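You operate a simulated robot arm through the tools that you are given. There is no shell and no other tool. Be economical: measure what you need, move in short steps, check, and stop when the job is done.

You are at the controls of a simulated robot arm. One attempt, no reset.

Task
Put things in order on the side counter top. At the end: the clear tall glass stands where the silver oven thermometer stood; the silver oven thermometer stands where the blue tin (marked "TEA") stood; the blue tin stands on top of the black trivet; the brown bottle stopper stands on top of the cream soap; the green carton (marked "TEA") stands on top of the grey iron weight; whatever was shut is shut again. Leave all else as you found it, and nothing knocked over.

It is judged by the outcome, as a careful person would: the job done as asked, and still so three seconds after it is handed in. It fails if anything else is knocked over, pushed out of place, dropped, spilled or broken. A push-on lid holds only when it is set on centred and level and pressed home; a screw cap is set on level and turned clockwise until tight.

Robot
A 6-joint arm with a two-finger parallel gripper, fixed in place. Base frame: the origin is at the foot of the arm, x ahead of it, y to its left, z up; the work surface is at about z = 900. Units: mm, degrees, N and s.
With the tool pointing down near the work surface it reaches from about 360 to 760 mm from the base axis. Its first joint turns from -66.0 to 66.0 degrees. Payload 2.45 kg.
The tool frame sits at the grasp point between the pads (the TCP): z along the fingers, y along the line on which they close. The tips reach 24 mm beyond it. Largest opening 68 mm; finger width 17, thickness 10; the body of the gripper, 40 by 70 mm, starts 41 mm behind the TCP.
Orientation is told as [roll, pitch, yaw] about the base's x, y, z axes, in that order, counted from this pose: with the fingers straight down and closing along the base's y, the tool's x points along the base's -x, its y along +y and its z along -z.

Tools
- The arm moves only by the tool send_rows. Its argument "steps" is a list of rows, each a list of 7 numbers: the shift along the base's x, y, z in m, then the turn, a rotation vector about the base's x, y, z in degrees, then the gripper command, from -1 (fully open) to 1 (shut), values between in proportion. In form: [[dx, dy, dz, wx, wy, wz, hand], ...]. A call has 1 to 12 rows; each row shifts and turns the commanded pose from where the row before left it. A row lasts 0.2 s, in which the tool goes at most 50 mm and 8.6 degrees; a call with a longer step from one row to the next is refused whole, and so is a gripper value outside its range. Where a pose cannot be reached the arm comes as near as it can. A force on the tool above 40 N (or 10 N above the force at the start of the call, whichever is more), or a blocked arm, ends the call early, and 0.2 s more pass. Each finger travels about 108 mm/s and halts on what it meets, pressing with about 29 N; the grip force reading is that of the motor and also rises with nothing between the fingers. The clock runs only during rows and for 0.2 s after the last one: add rows that do not move to give the fingers time. The reply holds the time, the measured pose of the TCP, the force on the tool along the base axes, the opening and the grip force, in the units named above and with some noise.
- Cameras (640 x 400 px; columns grow to the right, rows downward): "scene" is fixed at [162.6, 409, 1463.9]; the picture's right is [-0.80, -0.60, 0.00], its down [-0.34, 0.46, -0.82] and it looks along [0.49, -0.66, -0.58] (base axes); focal length 331 px, centre (320, 200). "wrist" rides on the gripper at [84, 11, -75] in the tool frame; the picture's right is [-0.13, 0.99, 0.00], its down [-0.60, -0.08, -0.79] and it looks along [-0.79, -0.10, 0.61] (tool axes); focal length 251 px, centre (320, 200). There is no depth. A picture from a camera that has moved, and an enlarged one, comes with that camera's place and axes in the base frame and with its lens.
- snapshot(camera): a new picture of that camera. No time passes.
- inspect(camera, box): a new picture of the part [left, top, right, bottom] of that camera's present view, enlarged. No time passes.
- close_job(): hands the job in; it is judged then, once.

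Go step by step. Nothing tells you positions but the pictures and the camera data: compare them with the known pose of the tool, close in by small moves and look again before you grip or let go. The budget is 120 turns and 64 pictures, counting those below and the enlarged ones. Unless the task says otherwise, let go and move clear before handing in, and close with one line.

The tools are called after "Call:" as a command line: name --pt "numbers of a row" for each row, then --argument value for the rest, lists and objects as JSON in quotes. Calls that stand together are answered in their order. send_rows: Moves the arm, as the interface text tells. Its arguments: {"type":"object","properties":{"steps":{"type":"array","items":{"type":"array","items":{"type":"number"}}}},"required":["steps"]} The other tools are called the same way: snapshot (camera) takes a picture; inspect (camera, box) takes an enlarged picture of a part of a camera's view; close_job () hands the job in.

At the start:

```text
t: 0.0
position: [434.8, -134.6, 1149.0]
tool_rot: [0.1, 0.0, 0.0]
ft_force: [0.5, 0.8, -0.2]
width: 68.1
finger_force: 0.0
```

scene: 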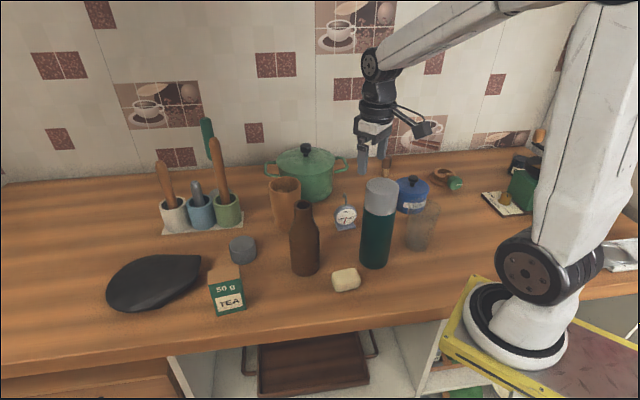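
wrist: 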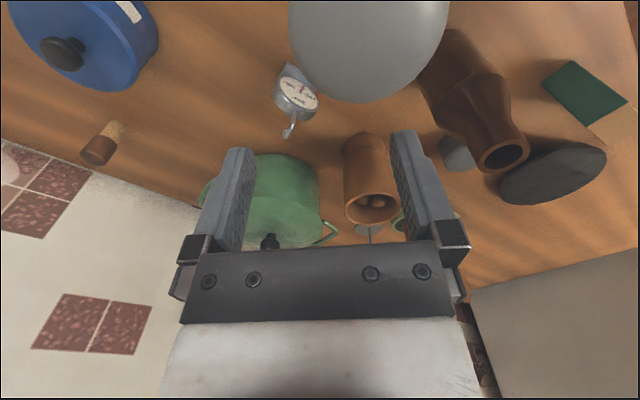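

I see the cluttered counter and need closer views of the items before measuring. I will enlarge parts of the scene first.

Call:
inspect --camera "scene" --box '[320, 130, 480, 230]'

Call:
inspect --camera "scene" --box '[200, 200, 400, 325]'

Call:
inspect --camera "scene" --box '[400, 120, 560, 220]'

Call:
inspect --camera "scene" --box '[100, 130, 350, 286]'

```text
4.00 times, centred on (400, 180) of scene
camera zoom: at [162.6, 409.0, 1463.9], right [-0.8, -0.6, 0.0], down [-0.34, 0.46, -0.82], along [0.49, -0.66, -0.58], focal length 1324 px, centre (0, 280)
```

zoom: 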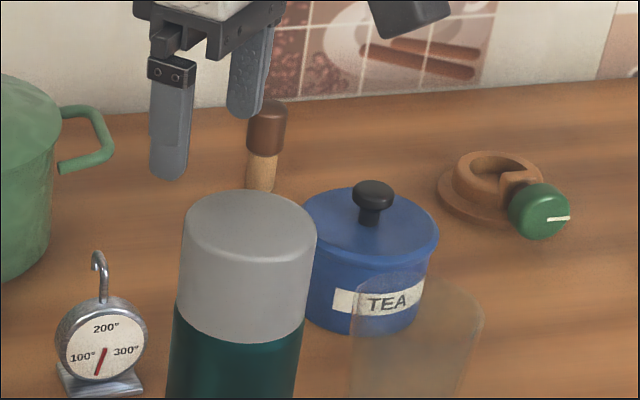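

```text
3.20 times, centred on (300, 262) of scene
camera zoom: at [162.6, 409.0, 1463.9], right [-0.8, -0.6, 0.0], down [-0.34, 0.46, -0.82], along [0.49, -0.66, -0.58], focal length 1059 px, centre (384, 0)
```

zoom: 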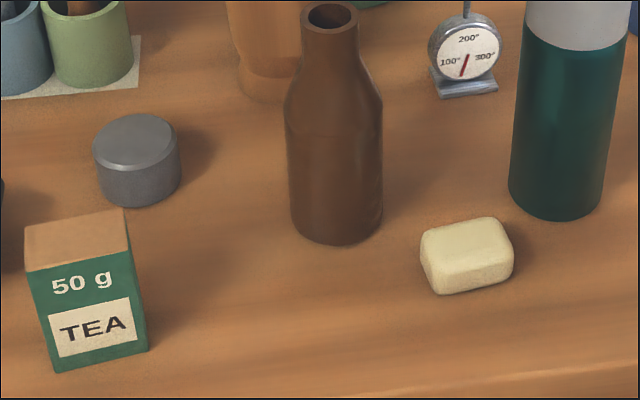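

```text
4.00 times, centred on (480, 170) of scene
camera zoom: at [162.6, 409.0, 1463.9], right [-0.8, -0.6, 0.0], down [-0.34, 0.46, -0.82], along [0.49, -0.66, -0.58], focal length 1324 px, centre (-320, 320)
```

zoom: 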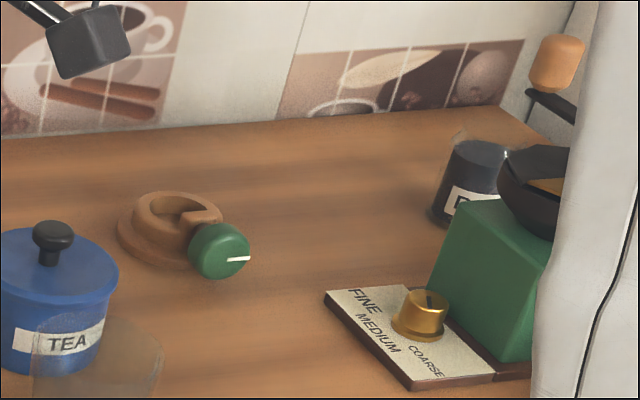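

```text
2.56 times, centred on (225, 208) of scene
camera zoom: at [162.6, 409.0, 1463.9], right [-0.8, -0.6, 0.0], down [-0.34, 0.46, -0.82], along [0.49, -0.66, -0.58], focal length 847 px, centre (563, 180)
```

zoom: 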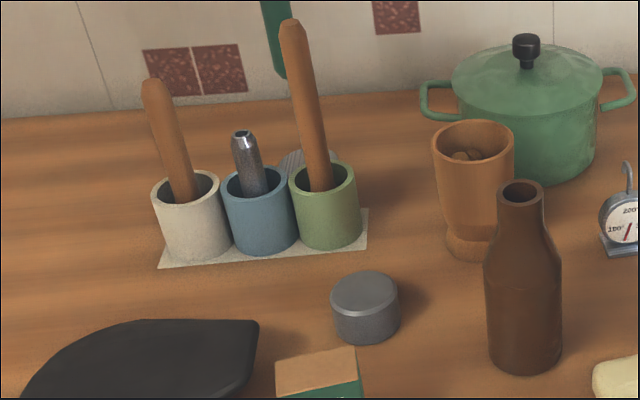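

I can identify the glass, thermometer, blue tin, stopper, soap, carton and weight. The trivet is likely the black flat object at left, so I'll look closer at it.

Call:
inspect --camera "scene" --box '[90, 235, 218, 315]'

Call:
inspect --camera "scene" --box '[340, 170, 468, 280]'

```text
5.00 times, centred on (154, 275) of scene
camera zoom: at [162.6, 409.0, 1463.9], right [-0.8, -0.6, 0.0], down [-0.34, 0.46, -0.82], along [0.49, -0.66, -0.58], focal length 1655 px, centre (1150, -175)
```

zoom: 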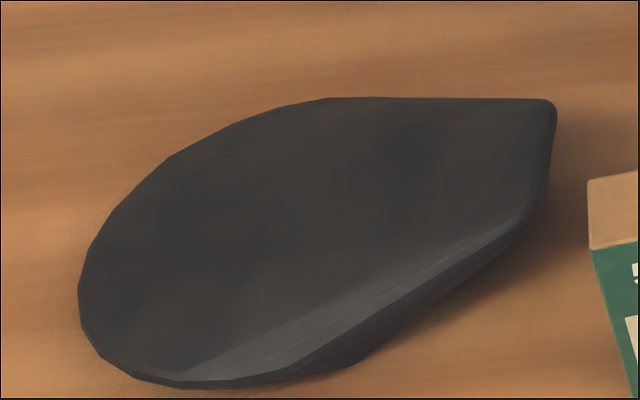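

```text
3.64 times, centred on (404, 225) of scene
camera zoom: at [162.6, 409.0, 1463.9], right [-0.8, -0.6, 0.0], down [-0.34, 0.46, -0.82], along [0.49, -0.66, -0.58], focal length 1204 px, centre (14, 109)
```

zoom: 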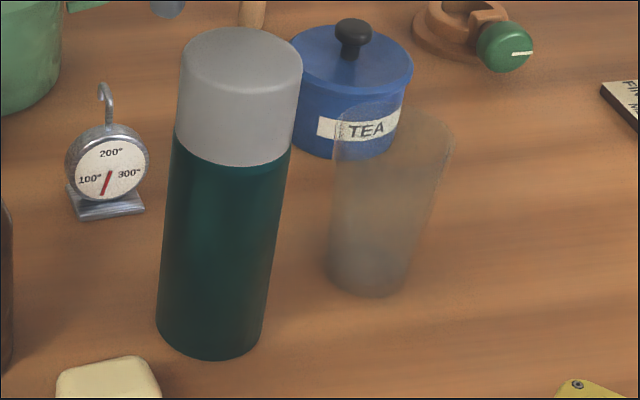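

Measurements so far put the black object near (725, 240). I'll swing the arm left, above everything, to look at it with the wrist camera.

Call:
send_rows --pt "0 0 0.02 0 0 0 -1" --pt "0 0.047 0 0 0 0 -1" --pt "0 0.047 0 0 0 0 -1" --pt "0 0.047 0 0 0 0 -1" --pt "0 0.047 0 0 0 0 -1" --pt "0 0.047 0 0 0 0 -1" --pt "0 0.047 0 0 0 0 -1" --pt "0 0.047 0 0 0 0 -1" --pt "0 0.03 0 0 0 0 -1" --pt "0 0 0 0 0 0 -1"

Call:
snapshot --camera "wrist"

```text
t: 2.2
position: [433.2, 225.0, 1169.9]
tool_rot: [0.0, 0.0, 0.0]
ft_force: [-0.4, -0.2, -0.6]
width: 67.7
finger_force: 0.0
```

```text
55 pictures are left
camera wrist: at [347.8, 235.9, 1244.2], right [0.13, 0.99, 0.0], down [0.6, -0.08, 0.79], along [0.79, -0.1, -0.61], focal length 251 px, centre (320, 200)
```

wrist: 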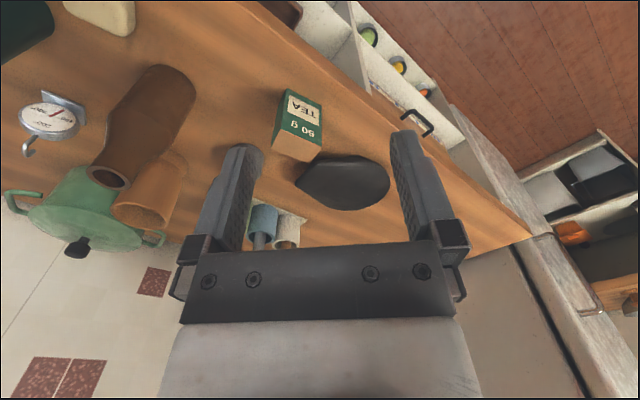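

Call:
inspect --camera "wrist" --box '[270, 130, 410, 220]'

Call:
snapshot --camera "scene"

```text
4.44 times, centred on (340, 175) of wrist
camera zoom: at [347.8, 235.9, 1244.2], right [0.13, 0.99, 0.0], down [0.6, -0.08, 0.79], along [0.79, -0.1, -0.61], focal length 1118 px, centre (231, 311)
```

zoom: 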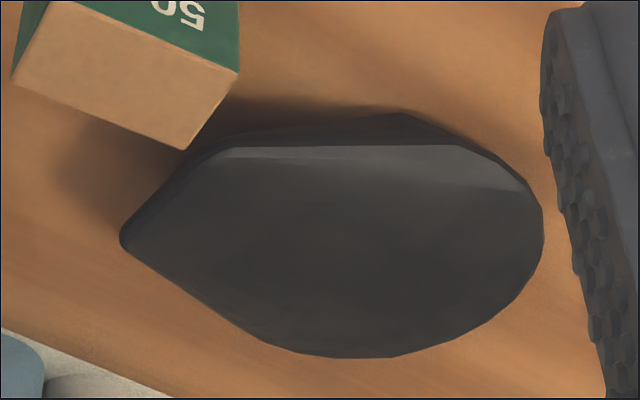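

```text
53 pictures are left
```

scene: 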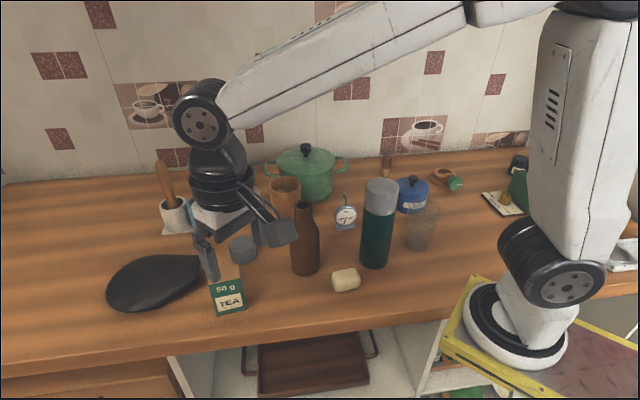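

The black object's edge triangulates to about z = 954, so it's a thick body; I want to rule out another black trivet hidden on the right side. I'll swing the arm there and look.

Call:
send_rows --pt "-0.006 -0.046 0 0 0 -6.7 -1" --pt "-0.006 -0.046 0 0 0 -6.7 -1" --pt "-0.006 -0.046 0 0 0 -6.7 -1" --pt "-0.006 -0.046 0 0 0 -6.7 -1" --pt "-0.006 -0.046 0 0 0 -6.7 -1" --pt "-0.006 -0.046 0 0 0 -6.7 -1" --pt "-0.006 -0.046 0 0 0 -6.7 -1" --pt "-0.006 -0.046 0 0 0 -6.7 -1" --pt "-0.006 -0.046 0 0 0 -6.7 -1" --pt "-0.006 -0.046 0 0 0 -6.7 -1" --pt "-0.006 -0.046 0 0 0 -6.7 -1" --pt "-0.006 -0.046 0 0 0 -6.7 -1"

Call:
snapshot --camera "wrist"

Call:
snapshot --camera "scene"

```text
t: 4.8
position: [362.6, -326.0, 1169.1]
tool_rot: [0.0, 0.0, -80.5]
ft_force: [-0.2, 0.3, -0.3]
width: 67.8
finger_force: 0.0
```

```text
52 pictures are left
camera wrist: at [358.5, -240.8, 1244.6], right [1.0, 0.04, 0.0], down [0.02, -0.61, 0.79], along [0.03, -0.79, -0.61], focal length 251 px, centre (320, 200)
```

wrist: 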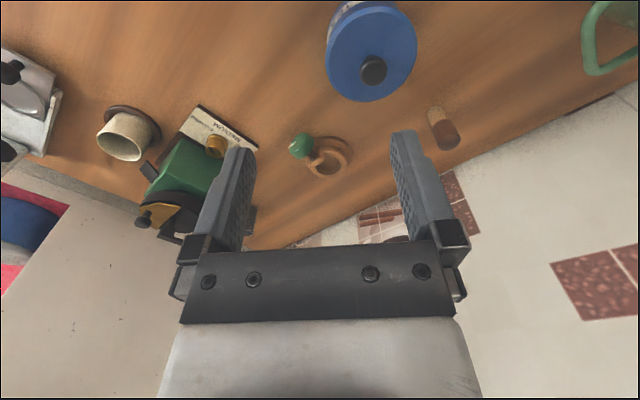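

```text
51 pictures are left
```

scene: 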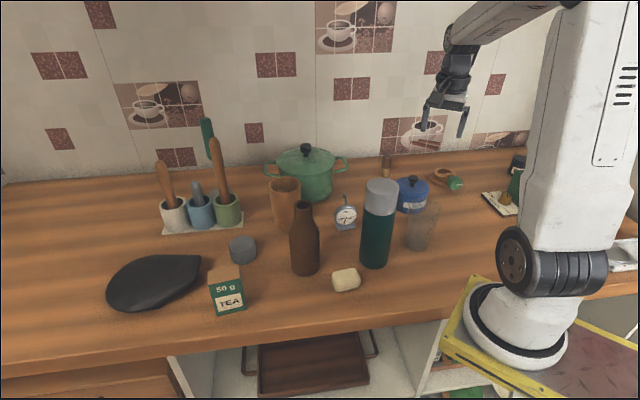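

No other trivet is visible on the right (only grinder, mug on saucer, burner-like piece), so the teardrop-shaped black object is the trivet. I'll start with the blue tin, moving above its knob.

Call:
send_rows --pt "0.018 -0.015 -0.03 0 0 0 -1" --pt "0.018 -0.015 -0.03 0 0 0 -1" --pt "0.018 -0.015 -0.03 0 0 0 -1" --pt "0 0 -0.019 0 0 0 -1" --pt "0 0 0 0 0 0 -1"

Call:
snapshot --camera "wrist"

Call:
inspect --camera "scene" --box '[370, 130, 498, 210]'

```text
t: 6.0
position: [415.8, -371.3, 1060.7]
tool_rot: [0.0, 0.1, -80.4]
ft_force: [-1.0, 0.0, -0.4]
width: 67.9
finger_force: 0.0
```

```text
50 pictures are left
camera wrist: at [411.6, -286.0, 1134.4], right [1.0, 0.04, 0.0], down [0.02, -0.61, 0.79], along [0.03, -0.79, -0.61], focal length 251 px, centre (320, 200)
```

wrist: 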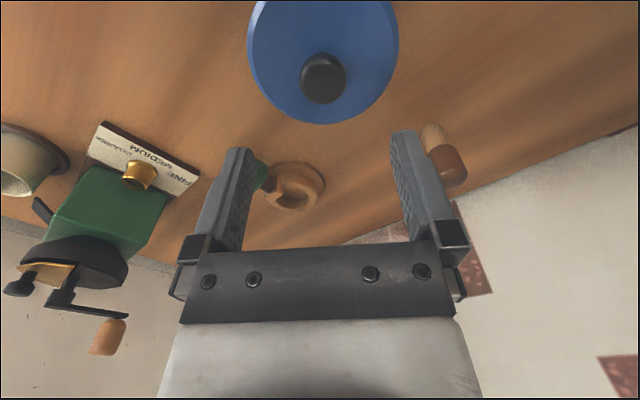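

```text
5.00 times, centred on (434, 170) of scene
camera zoom: at [162.6, 409.0, 1463.9], right [-0.8, -0.6, 0.0], down [-0.34, 0.46, -0.82], along [0.49, -0.66, -0.58], focal length 1655 px, centre (-250, 350)
```

zoom: 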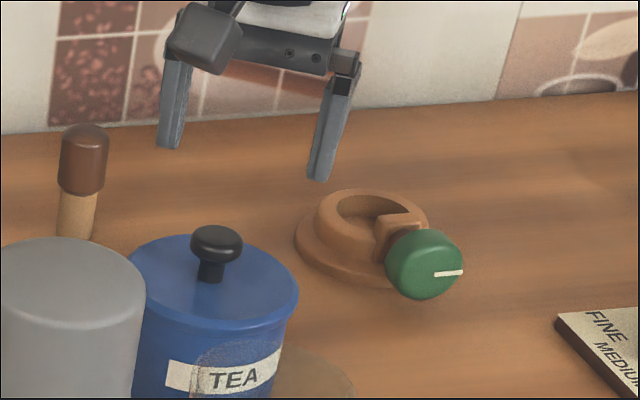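

The knob triangulates to about (415, -350), its top near z = 1005. I'll shift over it, lower a bit and check.

Call:
send_rows --pt "0 0.021 0 0 0 0 -1" --pt "0 0 -0.02 0 0 0 -1" --pt "0 0 -0.005 0 0 0 -1" --pt "0 0 0 0 0 0 -1"

Call:
snapshot --camera "wrist"

Call:
inspect --camera "scene" --box '[370, 130, 498, 210]'

```text
t: 7.0
position: [415.1, -351.2, 1035.5]
tool_rot: [0.1, 0.1, -80.4]
ft_force: [0.2, -0.8, -0.2]
width: 67.9
finger_force: 0.0
```

```text
48 pictures are left
camera wrist: at [410.9, -265.3, 1110.1], right [1.0, 0.04, 0.0], down [0.02, -0.61, 0.79], along [0.03, -0.79, -0.61], focal length 251 px, centre (320, 200)
```

wrist: 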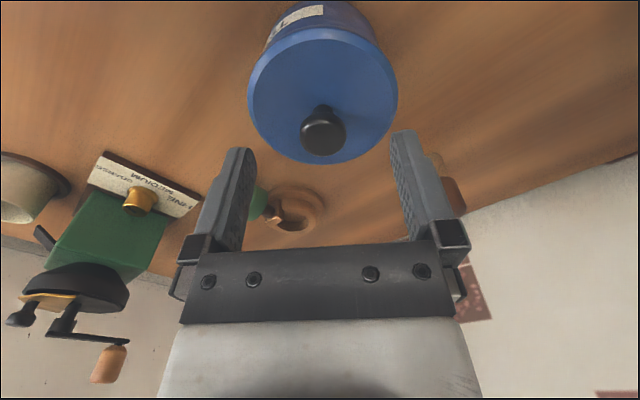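

```text
5.00 times, centred on (434, 170) of scene
camera zoom: at [162.6, 409.0, 1463.9], right [-0.8, -0.6, 0.0], down [-0.34, 0.46, -0.82], along [0.49, -0.66, -0.58], focal length 1655 px, centre (-250, 350)
```

zoom: 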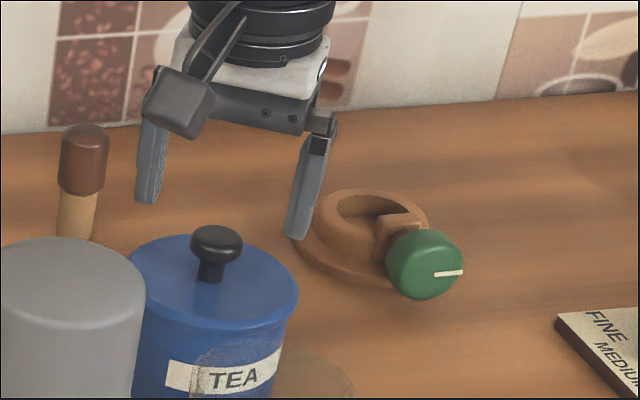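

The knob is aligned under the TCP. I'll lower so the fingers flank the knob, grip, then lift slightly to see whether the lid holds.

Call:
send_rows --pt "0.0005 0 -0.015 0 0 0 -1" --pt "0 0 -0.012 0 0 0 -1" --pt "0 0 -0.005 0 0 0 -1" --pt "0 0 0 0 0 0 0.5" --pt "0 0 0 0 0 0 1" --pt "0 0 0 0 0 0 1" --pt "0 0 0 0 0 0 1"

Call:
inspect --camera "scene" --box '[370, 130, 498, 210]'

```text
t: 8.6
position: [415.2, -350.7, 1002.1]
tool_rot: [0.0, -0.1, -80.5]
ft_force: [-1.0, 1.1, 0.0]
width: 26.1
finger_force: 28.4
```

```text
5.00 times, centred on (434, 170) of scene
camera zoom: at [162.6, 409.0, 1463.9], right [-0.8, -0.6, 0.0], down [-0.34, 0.46, -0.82], along [0.49, -0.66, -0.58], focal length 1655 px, centre (-250, 350)
```

zoom: 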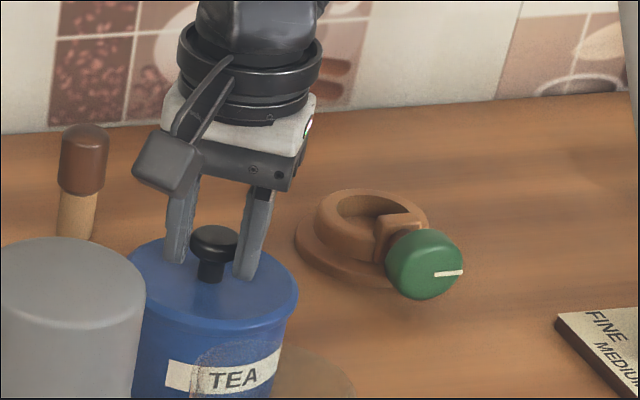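

Call:
send_rows --pt "0 0 0.003 0 0 0 1" --pt "0 0 0.003 0 0 0 1" --pt "0 0 0.004 0 0 0 1" --pt "0 0 0 0 0 0 1" --pt "0 0 0 0 0 0 1"

Call:
inspect --camera "scene" --box '[370, 130, 498, 210]'

```text
t: 9.8
position: [416.8, -352.2, 1012.7]
tool_rot: [0.0, 0.1, -80.4]
ft_force: [0.1, -0.9, -1.3]
width: 26.0
finger_force: 29.1
```

```text
5.00 times, centred on (434, 170) of scene
camera zoom: at [162.6, 409.0, 1463.9], right [-0.8, -0.6, 0.0], down [-0.34, 0.46, -0.82], along [0.49, -0.66, -0.58], focal length 1655 px, centre (-250, 350)
```

zoom: 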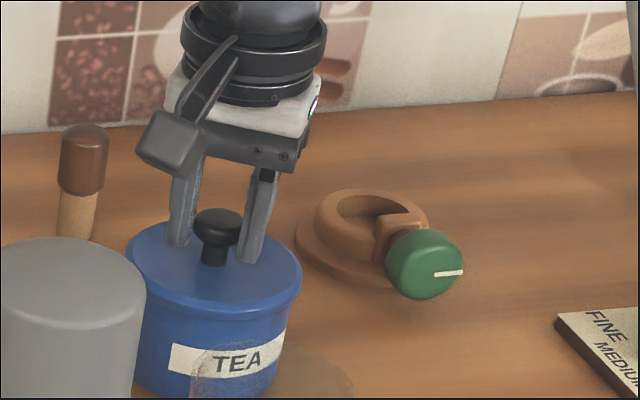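

The whole tin came up with the knob, so the lid holds. I'll raise it slowly and high enough to clear everything.

Call:
send_rows --pt "0 0 0.01 0 0 0 1" --pt "0 0 0.015 0 0 0 1" --pt "0 0 0.02 0 0 0 1" --pt "0 0 0.022 0 0 0 1" --pt "0 0 0.022 0 0 0 1" --pt "0 0 0.022 0 0 0 1" --pt "0 0 0.022 0 0 0 1" --pt "0 0 0.022 0 0 0 1" --pt "0 0 0.022 0 0 0 1" --pt "0 0 0.015 0 0 0 1" --pt "0 0 0.008 0 0 0 1" --pt "0 0 0 0 0 0 1"

Call:
snapshot --camera "scene"

```text
t: 12.4
position: [416.6, -351.1, 1214.6]
tool_rot: [-0.1, 0.0, -80.4]
ft_force: [0.9, 0.1, 0.1]
width: 0.1
finger_force: 23.7
```

```text
44 pictures are left
```

scene: 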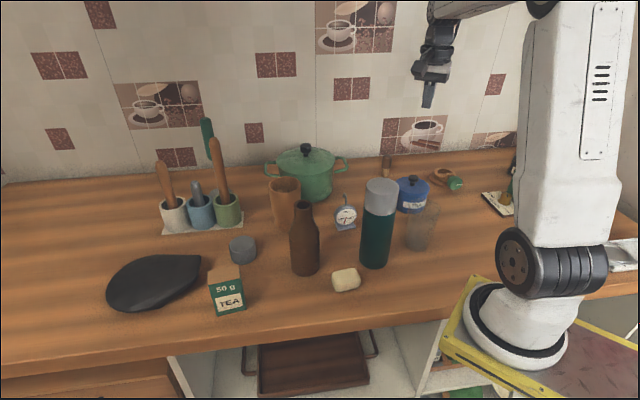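

The grip slipped off the knob and the tin is back on the counter, apparently upright. I'll check its state closely.

Call:
inspect --camera "scene" --box '[370, 150, 466, 210]'

Call:
snapshot --camera "wrist"

```text
6.67 times, centred on (418, 180) of scene
camera zoom: at [162.6, 409.0, 1463.9], right [-0.8, -0.6, 0.0], down [-0.34, 0.46, -0.82], along [0.49, -0.66, -0.58], focal length 2206 px, centre (-333, 333)
```

zoom: 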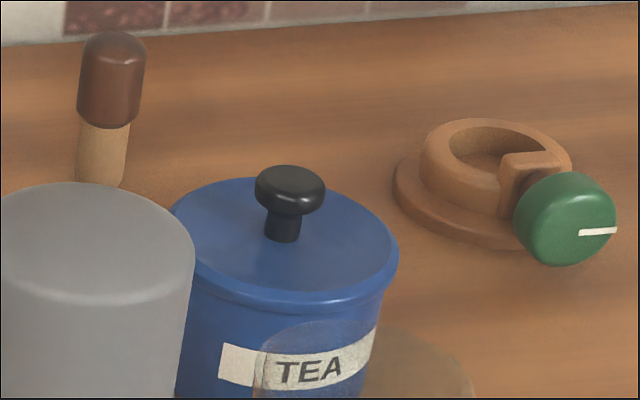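

```text
42 pictures are left
camera wrist: at [411.6, -265.2, 1288.9], right [1.0, 0.04, 0.0], down [0.02, -0.61, 0.79], along [0.03, -0.79, -0.61], focal length 251 px, centre (320, 200)
```

wrist: 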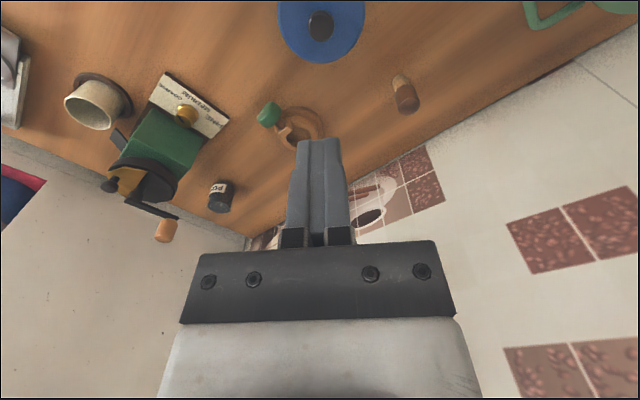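

The tin is upright with the lid on and in its old spot; the knob is a mushroom cap on a thin stem. I'll open, go down again a little deeper, and regrip.

Call:
send_rows --pt "0 0 -0.04 0 0 0 -1" --pt "0 0 -0.045 0 0 0 -1" --pt "0 0 -0.045 0 0 0 -1" --pt "0 0 -0.04 0 0 0 -1" --pt "0 0 -0.01 0 0 0 -1" --pt "0 0 0 0 0 0 -1"

Call:
snapshot --camera "wrist"

```text
t: 13.8
position: [415.1, -349.6, 1034.4]
tool_rot: [0.0, 0.0, -80.4]
ft_force: [0.4, -0.1, -0.3]
width: 67.8
finger_force: 0.0
```

```text
41 pictures are left
camera wrist: at [411.6, -265.5, 1108.2], right [1.0, 0.04, 0.0], down [0.02, -0.61, 0.79], along [0.03, -0.79, -0.61], focal length 251 px, centre (320, 200)
```

wrist: 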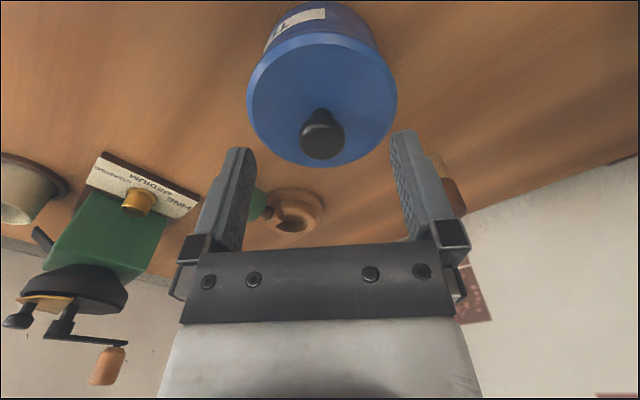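

Call:
send_rows --pt "0 -0.002 -0.015 0 0 0 -1" --pt "0 0 -0.014 0 0 0 -1" --pt "0 0 -0.004 0 0 0 -1" --pt "0 0 -0.002 0 0 0 -1" --pt "0 0 0 0 0 0 -1"

Call:
inspect --camera "wrist" --box '[230, 60, 422, 180]'

Call:
inspect --camera "scene" --box '[370, 150, 466, 210]'

```text
t: 15.0
position: [415.3, -353.9, 998.4]
tool_rot: [0.0, 0.0, -80.4]
ft_force: [0.0, 0.2, -0.2]
width: 67.9
finger_force: 0.1
```

```text
3.33 times, centred on (326, 120) of wrist
camera zoom: at [411.5, -268.3, 1073.6], right [1.0, 0.04, 0.0], down [0.02, -0.61, 0.79], along [0.03, -0.79, -0.61], focal length 838 px, centre (300, 467)
```

zoom: 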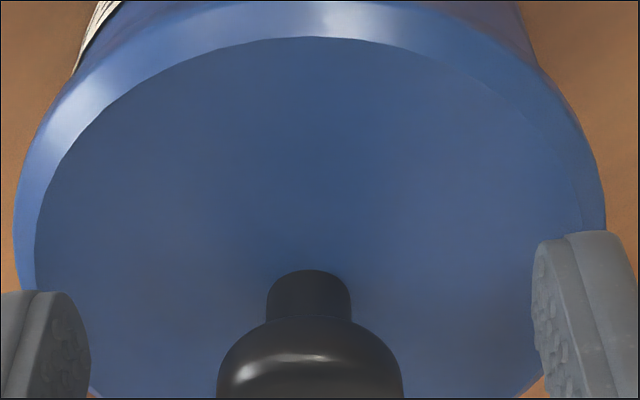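

```text
6.67 times, centred on (418, 180) of scene
camera zoom: at [162.6, 409.0, 1463.9], right [-0.8, -0.6, 0.0], down [-0.34, 0.46, -0.82], along [0.49, -0.66, -0.58], focal length 2206 px, centre (-333, 333)
```

zoom: 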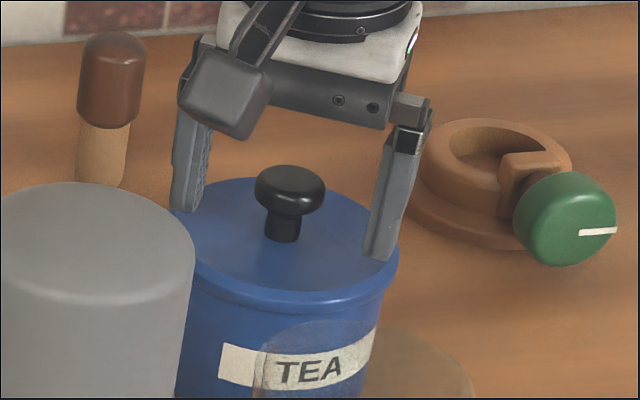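

The fingers flank the cap well. Gripping and lifting very slowly this time.

Call:
send_rows --pt "0 0 0 0 0 0 0.3" --pt "0 0 0 0 0 0 1" --pt "0 0 0 0 0 0 1" --pt "0 0 0 0 0 0 1" --pt "0 0 0.002 0 0 0 1" --pt "0 0 0.003 0 0 0 1" --pt "0 0 0.004 0 0 0 1" --pt "0 0 0.005 0 0 0 1" --pt "0 0 0.006 0 0 0 1" --pt "0 0 0 0 0 0 1"

Call:
inspect --camera "scene" --box '[370, 140, 482, 210]'

```text
t: 17.2
position: [415.3, -352.9, 1019.5]
tool_rot: [0.0, 0.1, -80.3]
ft_force: [0.3, -0.6, -1.6]
width: 26.8
finger_force: 29.3
```

```text
5.71 times, centred on (426, 175) of scene
camera zoom: at [162.6, 409.0, 1463.9], right [-0.8, -0.6, 0.0], down [-0.34, 0.46, -0.82], along [0.49, -0.66, -0.58], focal length 1891 px, centre (-286, 343)
```

zoom: 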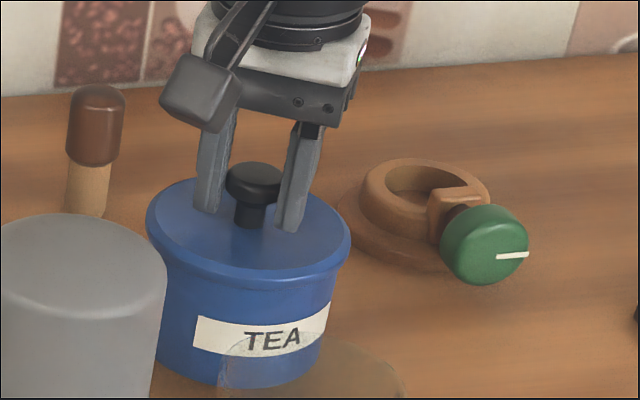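

Lifted 20 mm and holding (26.8 mm). Continuing slowly with the reading checked.

Call:
send_rows --pt "0 0 0.005 0 0 0 1" --pt "0 0 0.007 0 0 0 1" --pt "0 0 0.009 0 0 0 1" --pt "0 0 0.01 0 0 0 1" --pt "0 0 0.01 0 0 0 1" --pt "0 0 0.01 0 0 0 1" --pt "0 0 0.008 0 0 0 1" --pt "0 0 0.006 0 0 0 1" --pt "0 0 0.003 0 0 0 1" --pt "0 0 0 0 0 0 1"

Call:
inspect --camera "scene" --box '[370, 110, 514, 200]'

```text
t: 19.4
position: [415.8, -353.6, 1085.6]
tool_rot: [0.0, 0.1, -80.4]
ft_force: [0.8, 0.1, -1.2]
width: 26.3
finger_force: 29.4
```

```text
4.44 times, centred on (442, 155) of scene
camera zoom: at [162.6, 409.0, 1463.9], right [-0.8, -0.6, 0.0], down [-0.34, 0.46, -0.82], along [0.49, -0.66, -0.58], focal length 1471 px, centre (-222, 400)
```

zoom: 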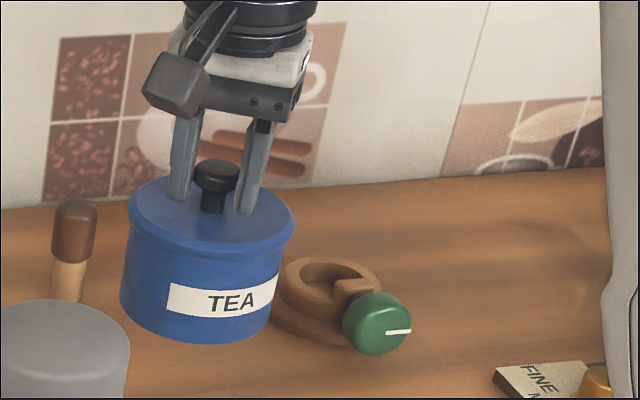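

Call:
send_rows --pt "0 0 0.005 0 0 0 1" --pt "0 0 0.008 0 0 0 1" --pt "0 0 0.011 0 0 0 1" --pt "0 0 0.012 0 0 0 1" --pt "0 0 0.012 0 0 0 1" --pt "0 0 0.012 0 0 0 1" --pt "0 0 0.012 0 0 0 1" --pt "0 0 0.012 0 0 0 1" --pt "0 0 0.012 0 0 0 1" --pt "0 0 0.01 0 0 0 1" --pt "0 0 0.006 0 0 0 1" --pt "0 0 0.003 0 0 0 1"

```text
t: 22.0
position: [416.9, -352.7, 1202.1]
tool_rot: [0.0, 0.1, -80.4]
ft_force: [0.5, 0.0, -1.7]
width: 26.3
finger_force: 29.0
```

Call:
send_rows --pt "0.002 0.005 0 0 0 0.5 1" --pt "0.004 0.01 0 0 0 1.5 1" --pt "0.006 0.014 0 0 0 2 1" --pt "0.007 0.017 0 0 0 2.2 1" --pt "0.007 0.017 0 0 0 2.2 1" --pt "0.007 0.017 0 0 0 2.2 1" --pt "0.007 0.017 0 0 0 2.2 1" --pt "0.007 0.017 0 0 0 2.2 1" --pt "0.007 0.017 0 0 0 2.2 1" --pt "0.007 0.017 0 0 0 2.2 1" --pt "0.005 0.012 0 0 0 1.6 1" --pt "0.002 0.005 0 0 0 0.6 1"

Call:
send_rows --pt "0.002 0.005 0 0 0 0.5 1" --pt "0.004 0.01 0 0 0 1.5 1" --pt "0.006 0.014 0 0 0 2 1" --pt "0.008 0.018 0 0 0 2.4 1" --pt "0.008 0.018 0 0 0 2.4 1" --pt "0.008 0.018 0 0 0 2.4 1" --pt "0.008 0.018 0 0 0 2.4 1" --pt "0.008 0.018 0 0 0 2.4 1" --pt "0.008 0.018 0 0 0 2.4 1" --pt "0.008 0.018 0 0 0 2.4 1" --pt "0.006 0.014 0 0 0 1.6 1" --pt "0.002 0.005 0 0 0 0.6 1"

Call:
snapshot --camera "scene"

```text
t: 24.6
position: [483.9, -186.9, 1202.0]
tool_rot: [0.0, 0.1, -58.8]
ft_force: [0.1, 0.4, -1.0]
width: 26.3
finger_force: 28.7
```

```text
t: 27.2
position: [560.2, -14.6, 1201.6]
tool_rot: [-0.1, 0.0, -35.8]
ft_force: [-0.3, -0.4, -0.5]
width: 26.3
finger_force: 29.3
```

```text
36 pictures are left
```

scene: 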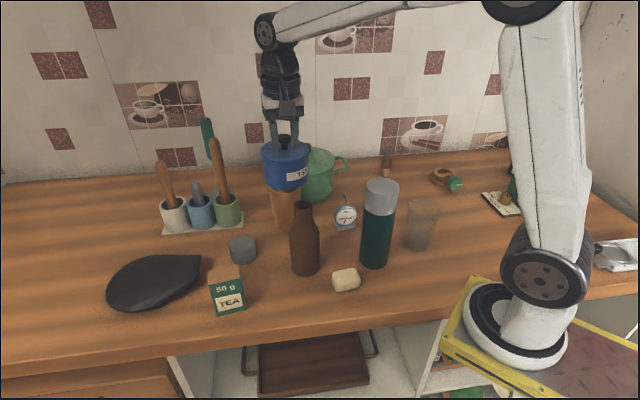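

Tin is held securely and clears everything. I'll carry on toward a point above the trivet, around (703, 243).

Call:
send_rows --pt "0.003 0.005 0 0 0 0.5 1" --pt "0.006 0.01 0 0 0 1 1" --pt "0.008 0.014 0 0 0 1 1" --pt "0.009 0.017 0 0 0 1 1" --pt "0.009 0.017 0 0 0 1 1" --pt "0.009 0.017 0 0 0 1 1" --pt "0.009 0.017 0 0 0 1 1" --pt "0.009 0.017 0 0 0 1 1" --pt "0.009 0.017 0 0 0 1 1" --pt "0.009 0.017 0 0 0 1 1" --pt "0.006 0.012 0 0 0 1 1" --pt "0.003 0.005 0 0 0 0.5 1"

Call:
send_rows --pt "0.003 0.005 -0.002 0 0 0.5 1" --pt "0.006 0.01 -0.008 0 0 1 1" --pt "0.009 0.014 -0.012 0 0 1 1" --pt "0.009 0.017 -0.014 0 0 1 1" --pt "0.009 0.017 -0.014 0 0 1 1" --pt "0.009 0.016 -0.014 0 0 1 1" --pt "0.006 0.012 -0.014 0 0 1 1" --pt "0.003 0.005 -0.01 0 0 0.5 1" --pt "0 0 -0.004 0 0 0 1"

Call:
snapshot --camera "wrist"

Call:
inspect --camera "scene" --box '[60, 140, 284, 320]'

```text
t: 29.8
position: [649.3, 151.5, 1201.8]
tool_rot: [0.0, 0.0, -24.8]
ft_force: [0.4, 0.7, -1.1]
width: 26.1
finger_force: 29.0
```

```text
t: 31.8
position: [703.2, 246.9, 1109.9]
tool_rot: [0.1, 0.0, -17.7]
ft_force: [0.2, -0.1, -1.0]
width: 25.9
finger_force: 28.8
```

```text
35 pictures are left
camera wrist: at [625.2, 282.9, 1184.0], right [0.43, 0.9, 0.0], down [0.55, -0.26, 0.79], along [0.72, -0.34, -0.61], focal length 251 px, centre (320, 200)
```

wrist: 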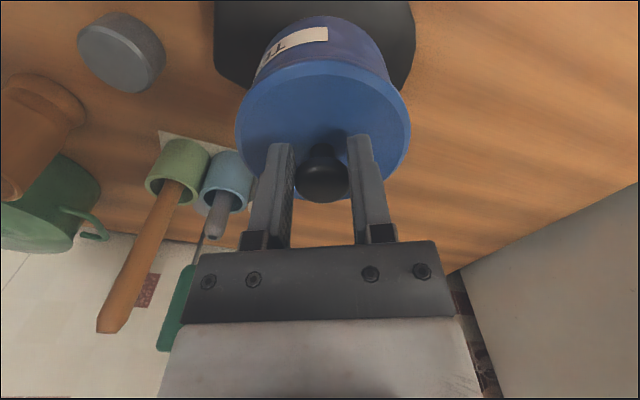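

```text
2.22 times, centred on (172, 230) of scene
camera zoom: at [162.6, 409.0, 1463.9], right [-0.8, -0.6, 0.0], down [-0.34, 0.46, -0.82], along [0.49, -0.66, -0.58], focal length 736 px, centre (649, 133)
```

zoom: 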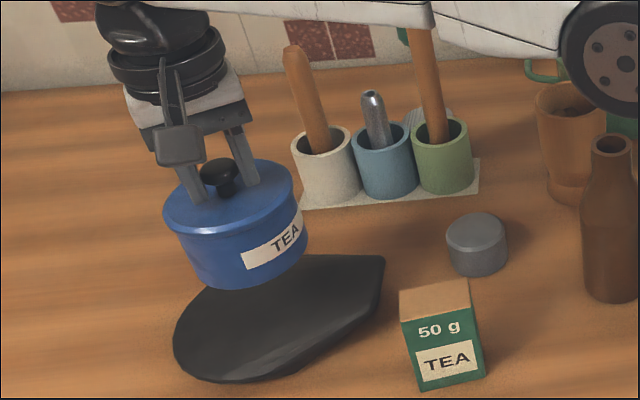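

The tin hangs above the trivet. I'll shift slightly toward its middle and lower to just above it.

Call:
send_rows --pt "0.003 0.002 -0.004 0 0 0 1" --pt "0.002 0.003 -0.01 0 0 0 1" --pt "0 0 -0.012 0 0 0 1" --pt "0 0 -0.012 0 0 0 1" --pt "0 0 -0.01 0 0 0 1" --pt "0 0 -0.005 0 0 0 1" --pt "0 0 0 0 0 0 1"

Call:
inspect --camera "scene" --box '[80, 200, 240, 320]'

```text
t: 33.4
position: [708.6, 251.9, 1056.2]
tool_rot: [0.0, 0.0, -17.9]
ft_force: [-0.4, -0.3, -1.0]
width: 26.0
finger_force: 28.7
```

```text
3.33 times, centred on (160, 260) of scene
camera zoom: at [162.6, 409.0, 1463.9], right [-0.8, -0.6, 0.0], down [-0.34, 0.46, -0.82], along [0.49, -0.66, -0.58], focal length 1103 px, centre (853, 0)
```

zoom: 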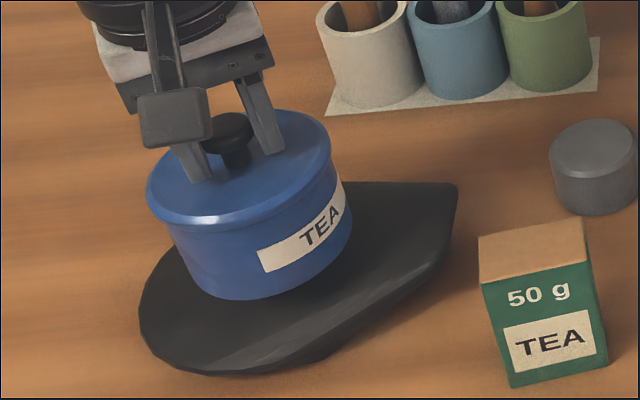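

Call:
send_rows --pt "0 0 -0.002 0 0 0 1" --pt "0 0 -0.002 0 0 0 1" --pt "0 0 -0.002 0 0 0 1" --pt "0 0 -0.002 0 0 0 1" --pt "0 0 0 0 0 0 1"

Call:
send_rows --pt "0 0 -0.002 0 0 0 1" --pt "0 0 -0.002 0 0 0 1" --pt "0 0 -0.001 0 0 0 1" --pt "0 0 0 0 0 0 1"

Call:
send_rows --pt "0 0 -0.002 0 0 0 1" --pt "0 0 -0.001 0 0 0 1" --pt "0 0 -0.001 0 0 0 1" --pt "0 0 0 0 0 0 1"

```text
t: 34.6
position: [708.7, 251.6, 1049.3]
tool_rot: [0.0, 0.1, -17.7]
ft_force: [-0.1, -0.1, -0.8]
width: 26.0
finger_force: 28.8
```

```text
t: 35.6
position: [707.4, 252.4, 1043.2]
tool_rot: [-0.1, 0.1, -17.8]
ft_force: [-0.3, -0.3, -0.9]
width: 25.8
finger_force: 28.8
```

```text
t: 36.6
position: [707.9, 251.2, 1040.8]
tool_rot: [0.0, 0.0, -17.9]
ft_force: [0.1, -0.6, -0.8]
width: 26.0
finger_force: 29.3
```

Call:
send_rows --pt "0 0 -0.002 0 0 0 1" --pt "0 0 -0.001 0 0 0 1" --pt "0 0 -0.001 0 0 0 1" --pt "0 0 0 0 0 0 1"

Call:
send_rows --pt "0 0 -0.002 0 0 0 1" --pt "0 0 -0.001 0 0 0 1" --pt "0 0 -0.001 0 0 0 1" --pt "0 0 0 0 0 0 1"

Call:
send_rows --pt "0 0 -0.002 0 0 0 1" --pt "0 0 -0.001 0 0 0 1" --pt "0 0 0 0 0 0 1"

Call:
inspect --camera "scene" --box '[80, 200, 240, 320]'

```text
t: 37.6
position: [709.2, 250.9, 1035.3]
tool_rot: [0.0, 0.0, -17.9]
ft_force: [-0.6, 0.6, -1.3]
width: 26.0
finger_force: 29.0
```

```text
t: 38.6
position: [707.5, 251.2, 1031.8]
tool_rot: [0.0, -0.1, -17.8]
ft_force: [0.1, -1.2, -1.5]
width: 25.8
finger_force: 28.6
```

```text
t: 39.4
position: [708.8, 251.8, 1027.7]
tool_rot: [0.1, 0.0, -17.7]
ft_force: [-0.3, -0.4, -1.7]
width: 25.9
finger_force: 28.9
```

```text
3.33 times, centred on (160, 260) of scene
camera zoom: at [162.6, 409.0, 1463.9], right [-0.8, -0.6, 0.0], down [-0.34, 0.46, -0.82], along [0.49, -0.66, -0.58], focal length 1103 px, centre (853, 0)
```

zoom: 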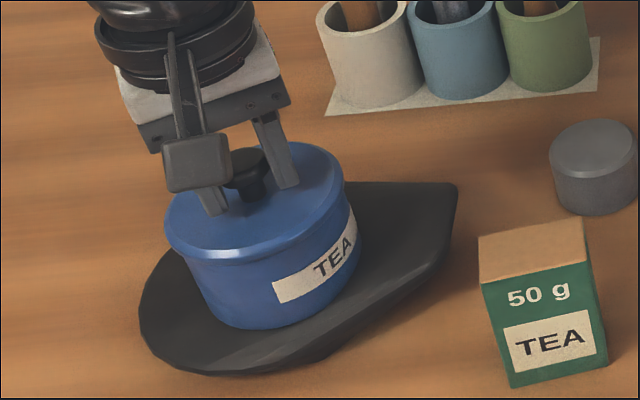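

No contact yet; the trivet seems lower inside than its edge. I continue lowering gently.

Call:
send_rows --pt "0 0 -0.002 0 0 0 1" --pt "0 0 -0.001 0 0 0 1" --pt "0 0 -0.001 0 0 0 1" --pt "0 0 0 0 0 0 1"

Call:
send_rows --pt "0 0 -0.002 0 0 0 1" --pt "0 0 -0.001 0 0 0 1" --pt "0 0 -0.001 0 0 0 1" --pt "0 0 0 0 0 0 1"

Call:
send_rows --pt "0 0 -0.002 0 0 0 1" --pt "0 0 -0.001 0 0 0 1" --pt "0 0 0 0 0 0 1"

Call:
inspect --camera "scene" --box '[80, 200, 240, 320]'

```text
t: 40.4
position: [708.2, 251.6, 1025.4]
tool_rot: [-0.1, 0.0, -17.8]
ft_force: [0.6, -0.1, -1.2]
width: 25.9
finger_force: 29.1
```

```text
t: 41.4
position: [707.4, 252.1, 1021.3]
tool_rot: [-0.1, -0.1, -17.8]
ft_force: [-0.4, 0.2, -0.5]
width: 25.7
finger_force: 29.7
```

```text
t: 42.2
position: [707.6, 252.3, 1017.2]
tool_rot: [0.0, 0.0, -17.8]
ft_force: [-1.2, -0.3, -0.8]
width: 26.0
finger_force: 28.7
```

```text
3.33 times, centred on (160, 260) of scene
camera zoom: at [162.6, 409.0, 1463.9], right [-0.8, -0.6, 0.0], down [-0.34, 0.46, -0.82], along [0.49, -0.66, -0.58], focal length 1103 px, centre (853, 0)
```

zoom: 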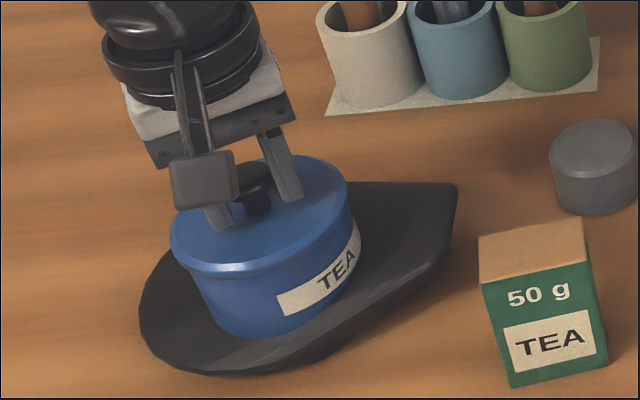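

Call:
send_rows --pt "0 0 -0.002 0 0 0 1" --pt "0 0 -0.001 0 0 0 1" --pt "0 0 -0.001 0 0 0 1" --pt "0 0 0 0 0 0 1"

Call:
send_rows --pt "0 0 -0.001 0 0 0 1" --pt "0 0 -0.001 0 0 0 1" --pt "0 0 0 0 0 0 1"

Call:
send_rows --pt "0 0 -0.001 0 0 0 1" --pt "0 0 -0.001 0 0 0 1" --pt "0 0 0 0 0 0 1"

```text
t: 43.2
position: [708.4, 252.3, 1015.5]
tool_rot: [0.3, -0.2, -17.8]
ft_force: [-3.6, -0.6, 18.8]
width: 25.4
finger_force: 28.7
```

```text
t: 44.0
position: [708.3, 252.4, 1013.6]
tool_rot: [0.2, -0.1, -17.9]
ft_force: [-3.8, 2.7, 21.8]
width: 25.6
finger_force: 28.8
```

```text
t: 44.8
position: [708.6, 252.0, 1011.9]
tool_rot: [0.2, -0.1, -17.8]
ft_force: [-7.7, 1.5, 25.6]
width: 26.0
finger_force: 29.2
```

Contact is made. I'll back off to relieve the push and inspect before letting go.

Call:
send_rows --pt "0 0 0.002 0 0 0 1" --pt "0 0 0.0015 0 0 0 1" --pt "0 0 0 0 0 0 1"

Call:
inspect --camera "scene" --box '[80, 200, 240, 320]'

Call:
snapshot --camera "wrist"

```text
t: 45.6
position: [707.7, 251.1, 1012.4]
tool_rot: [-0.1, 0.1, -17.9]
ft_force: [-0.7, 1.9, 9.8]
width: 25.1
finger_force: 29.4
```

```text
3.33 times, centred on (160, 260) of scene
camera zoom: at [162.4, 409.0, 1464.0], right [-0.8, -0.6, 0.0], down [-0.34, 0.46, -0.82], along [0.49, -0.66, -0.58], focal length 1103 px, centre (853, 0)
```

zoom: 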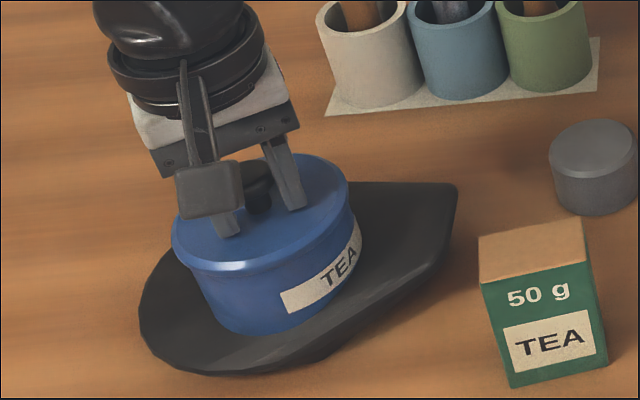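

```text
29 pictures are left
camera wrist: at [630.0, 288.2, 1087.2], right [0.43, 0.9, 0.0], down [0.55, -0.26, 0.79], along [0.72, -0.34, -0.61], focal length 251 px, centre (320, 200)
```

wrist: 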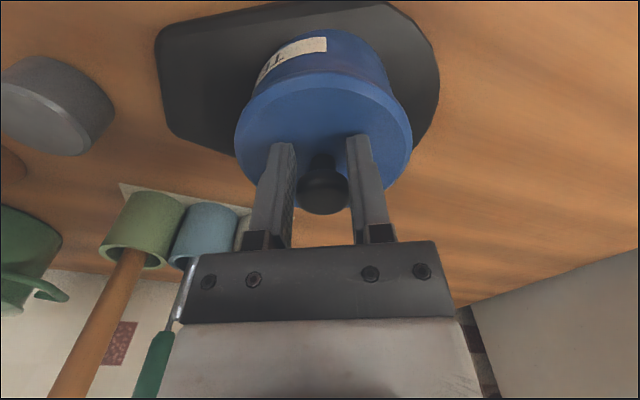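

The side force suggests the tin's base touches the far wall of the dish-shaped trivet. I'll lift slightly, shift 8 mm nearer, and set it down again.

Call:
send_rows --pt "0 0 0.003 0 0 0 1" --pt "0 0 0.004 0 0 0 1" --pt "-0.004 0.0005 0 0 0 0 1" --pt "-0.004 0.0005 0 0 0 0 1" --pt "0 0 -0.002 0 0 0 1" --pt "0 0 0 0 0 0 1"

Call:
send_rows --pt "0 0 -0.0015 0 0 0 1" --pt "0 0 0 0 0 0 1"

Call:
send_rows --pt "0 0 -0.0015 0 0 0 1" --pt "0 0 0 0 0 0 1"

Call:
send_rows --pt "0 0 -0.0015 0 0 0 1" --pt "0 0 0 0 0 0 1"

```text
t: 47.0
position: [699.8, 253.0, 1018.4]
tool_rot: [0.0, 0.0, -17.9]
ft_force: [-0.2, -0.1, 0.1]
width: 0.4
finger_force: 23.8
```

```text
t: 47.6
position: [699.4, 252.3, 1016.1]
tool_rot: [0.0, 0.0, -17.8]
ft_force: [-0.6, -0.6, -1.0]
width: 0.0
finger_force: 23.5
```

```text
t: 48.2
position: [700.4, 252.2, 1015.9]
tool_rot: [0.0, 0.1, -17.8]
ft_force: [-0.6, -0.1, 0.0]
width: 0.0
finger_force: 23.7
```

```text
t: 48.8
position: [699.6, 252.9, 1013.7]
tool_rot: [0.0, 0.0, -17.9]
ft_force: [-0.8, -0.1, -0.4]
width: 0.1
finger_force: 23.1
```

The fingers slipped off the knob. I'll rise straight up and look at how the tin stands.

Call:
send_rows --pt "0 0 0.004 0 0 0 1" --pt "0 0 0.01 0 0 0 1" --pt "0 0 0.03 0 0 0 1" --pt "0 0 0.03 0 0 0 -1" --pt "-0.03 0 0.03 0 0 0 -1" --pt "-0.04 0 0.02 0 0 0 -1" --pt "-0.04 0 0 0 0 0 -1" --pt "0 0 0 0 0 0 -1"

Call:
inspect --camera "scene" --box '[80, 200, 240, 320]'

Call:
snapshot --camera "wrist"

```text
t: 50.6
position: [588.8, 251.7, 1140.7]
tool_rot: [0.0, 0.0, -17.7]
ft_force: [-0.5, 0.1, 0.6]
width: 67.9
finger_force: 0.0
```

```text
3.33 times, centred on (160, 260) of scene
camera zoom: at [162.6, 409.0, 1463.9], right [-0.8, -0.6, 0.0], down [-0.34, 0.46, -0.82], along [0.49, -0.66, -0.58], focal length 1103 px, centre (853, 0)
```

zoom: 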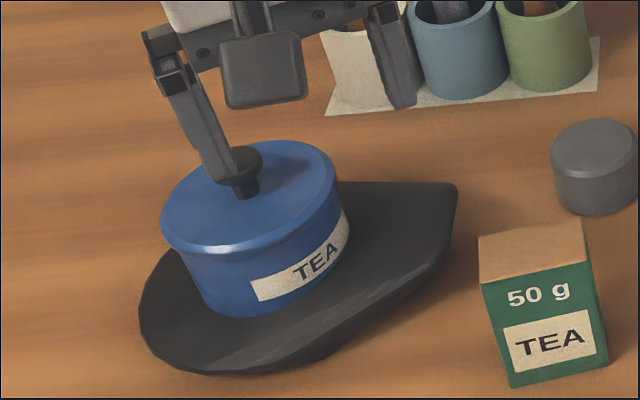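

```text
27 pictures are left
camera wrist: at [510.5, 288.5, 1215.5], right [0.43, 0.9, 0.0], down [0.55, -0.26, 0.79], along [0.72, -0.34, -0.61], focal length 251 px, centre (320, 200)
```

wrist: 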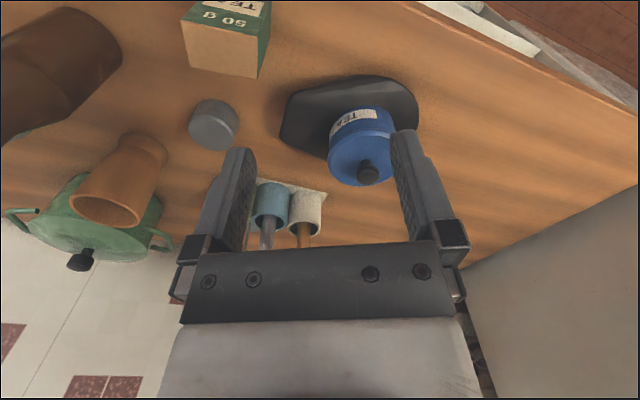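

Call:
inspect --camera "scene" --box '[108, 230, 204, 300]'

Call:
inspect --camera "wrist" --box '[270, 60, 430, 200]'

```text
5.71 times, centred on (156, 265) of scene
camera zoom: at [162.6, 409.0, 1463.9], right [-0.8, -0.6, 0.0], down [-0.34, 0.46, -0.82], along [0.49, -0.66, -0.58], focal length 1891 px, centre (1257, -171)
```

zoom: 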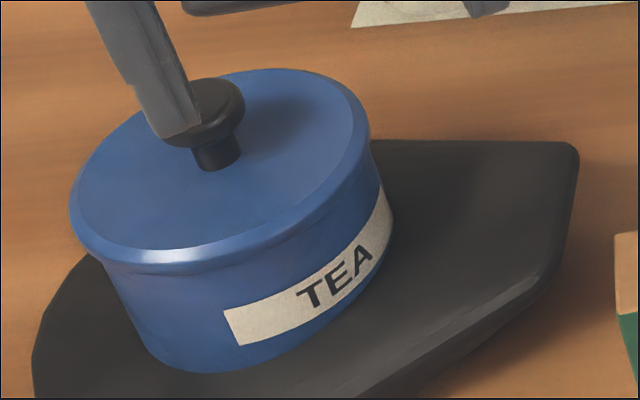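

```text
2.86 times, centred on (350, 130) of wrist
camera zoom: at [510.5, 288.5, 1215.5], right [0.43, 0.9, 0.0], down [0.55, -0.26, 0.79], along [0.72, -0.34, -0.61], focal length 718 px, centre (234, 400)
```

zoom: 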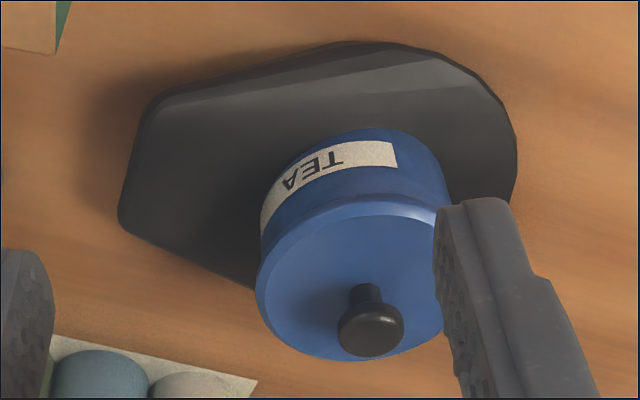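

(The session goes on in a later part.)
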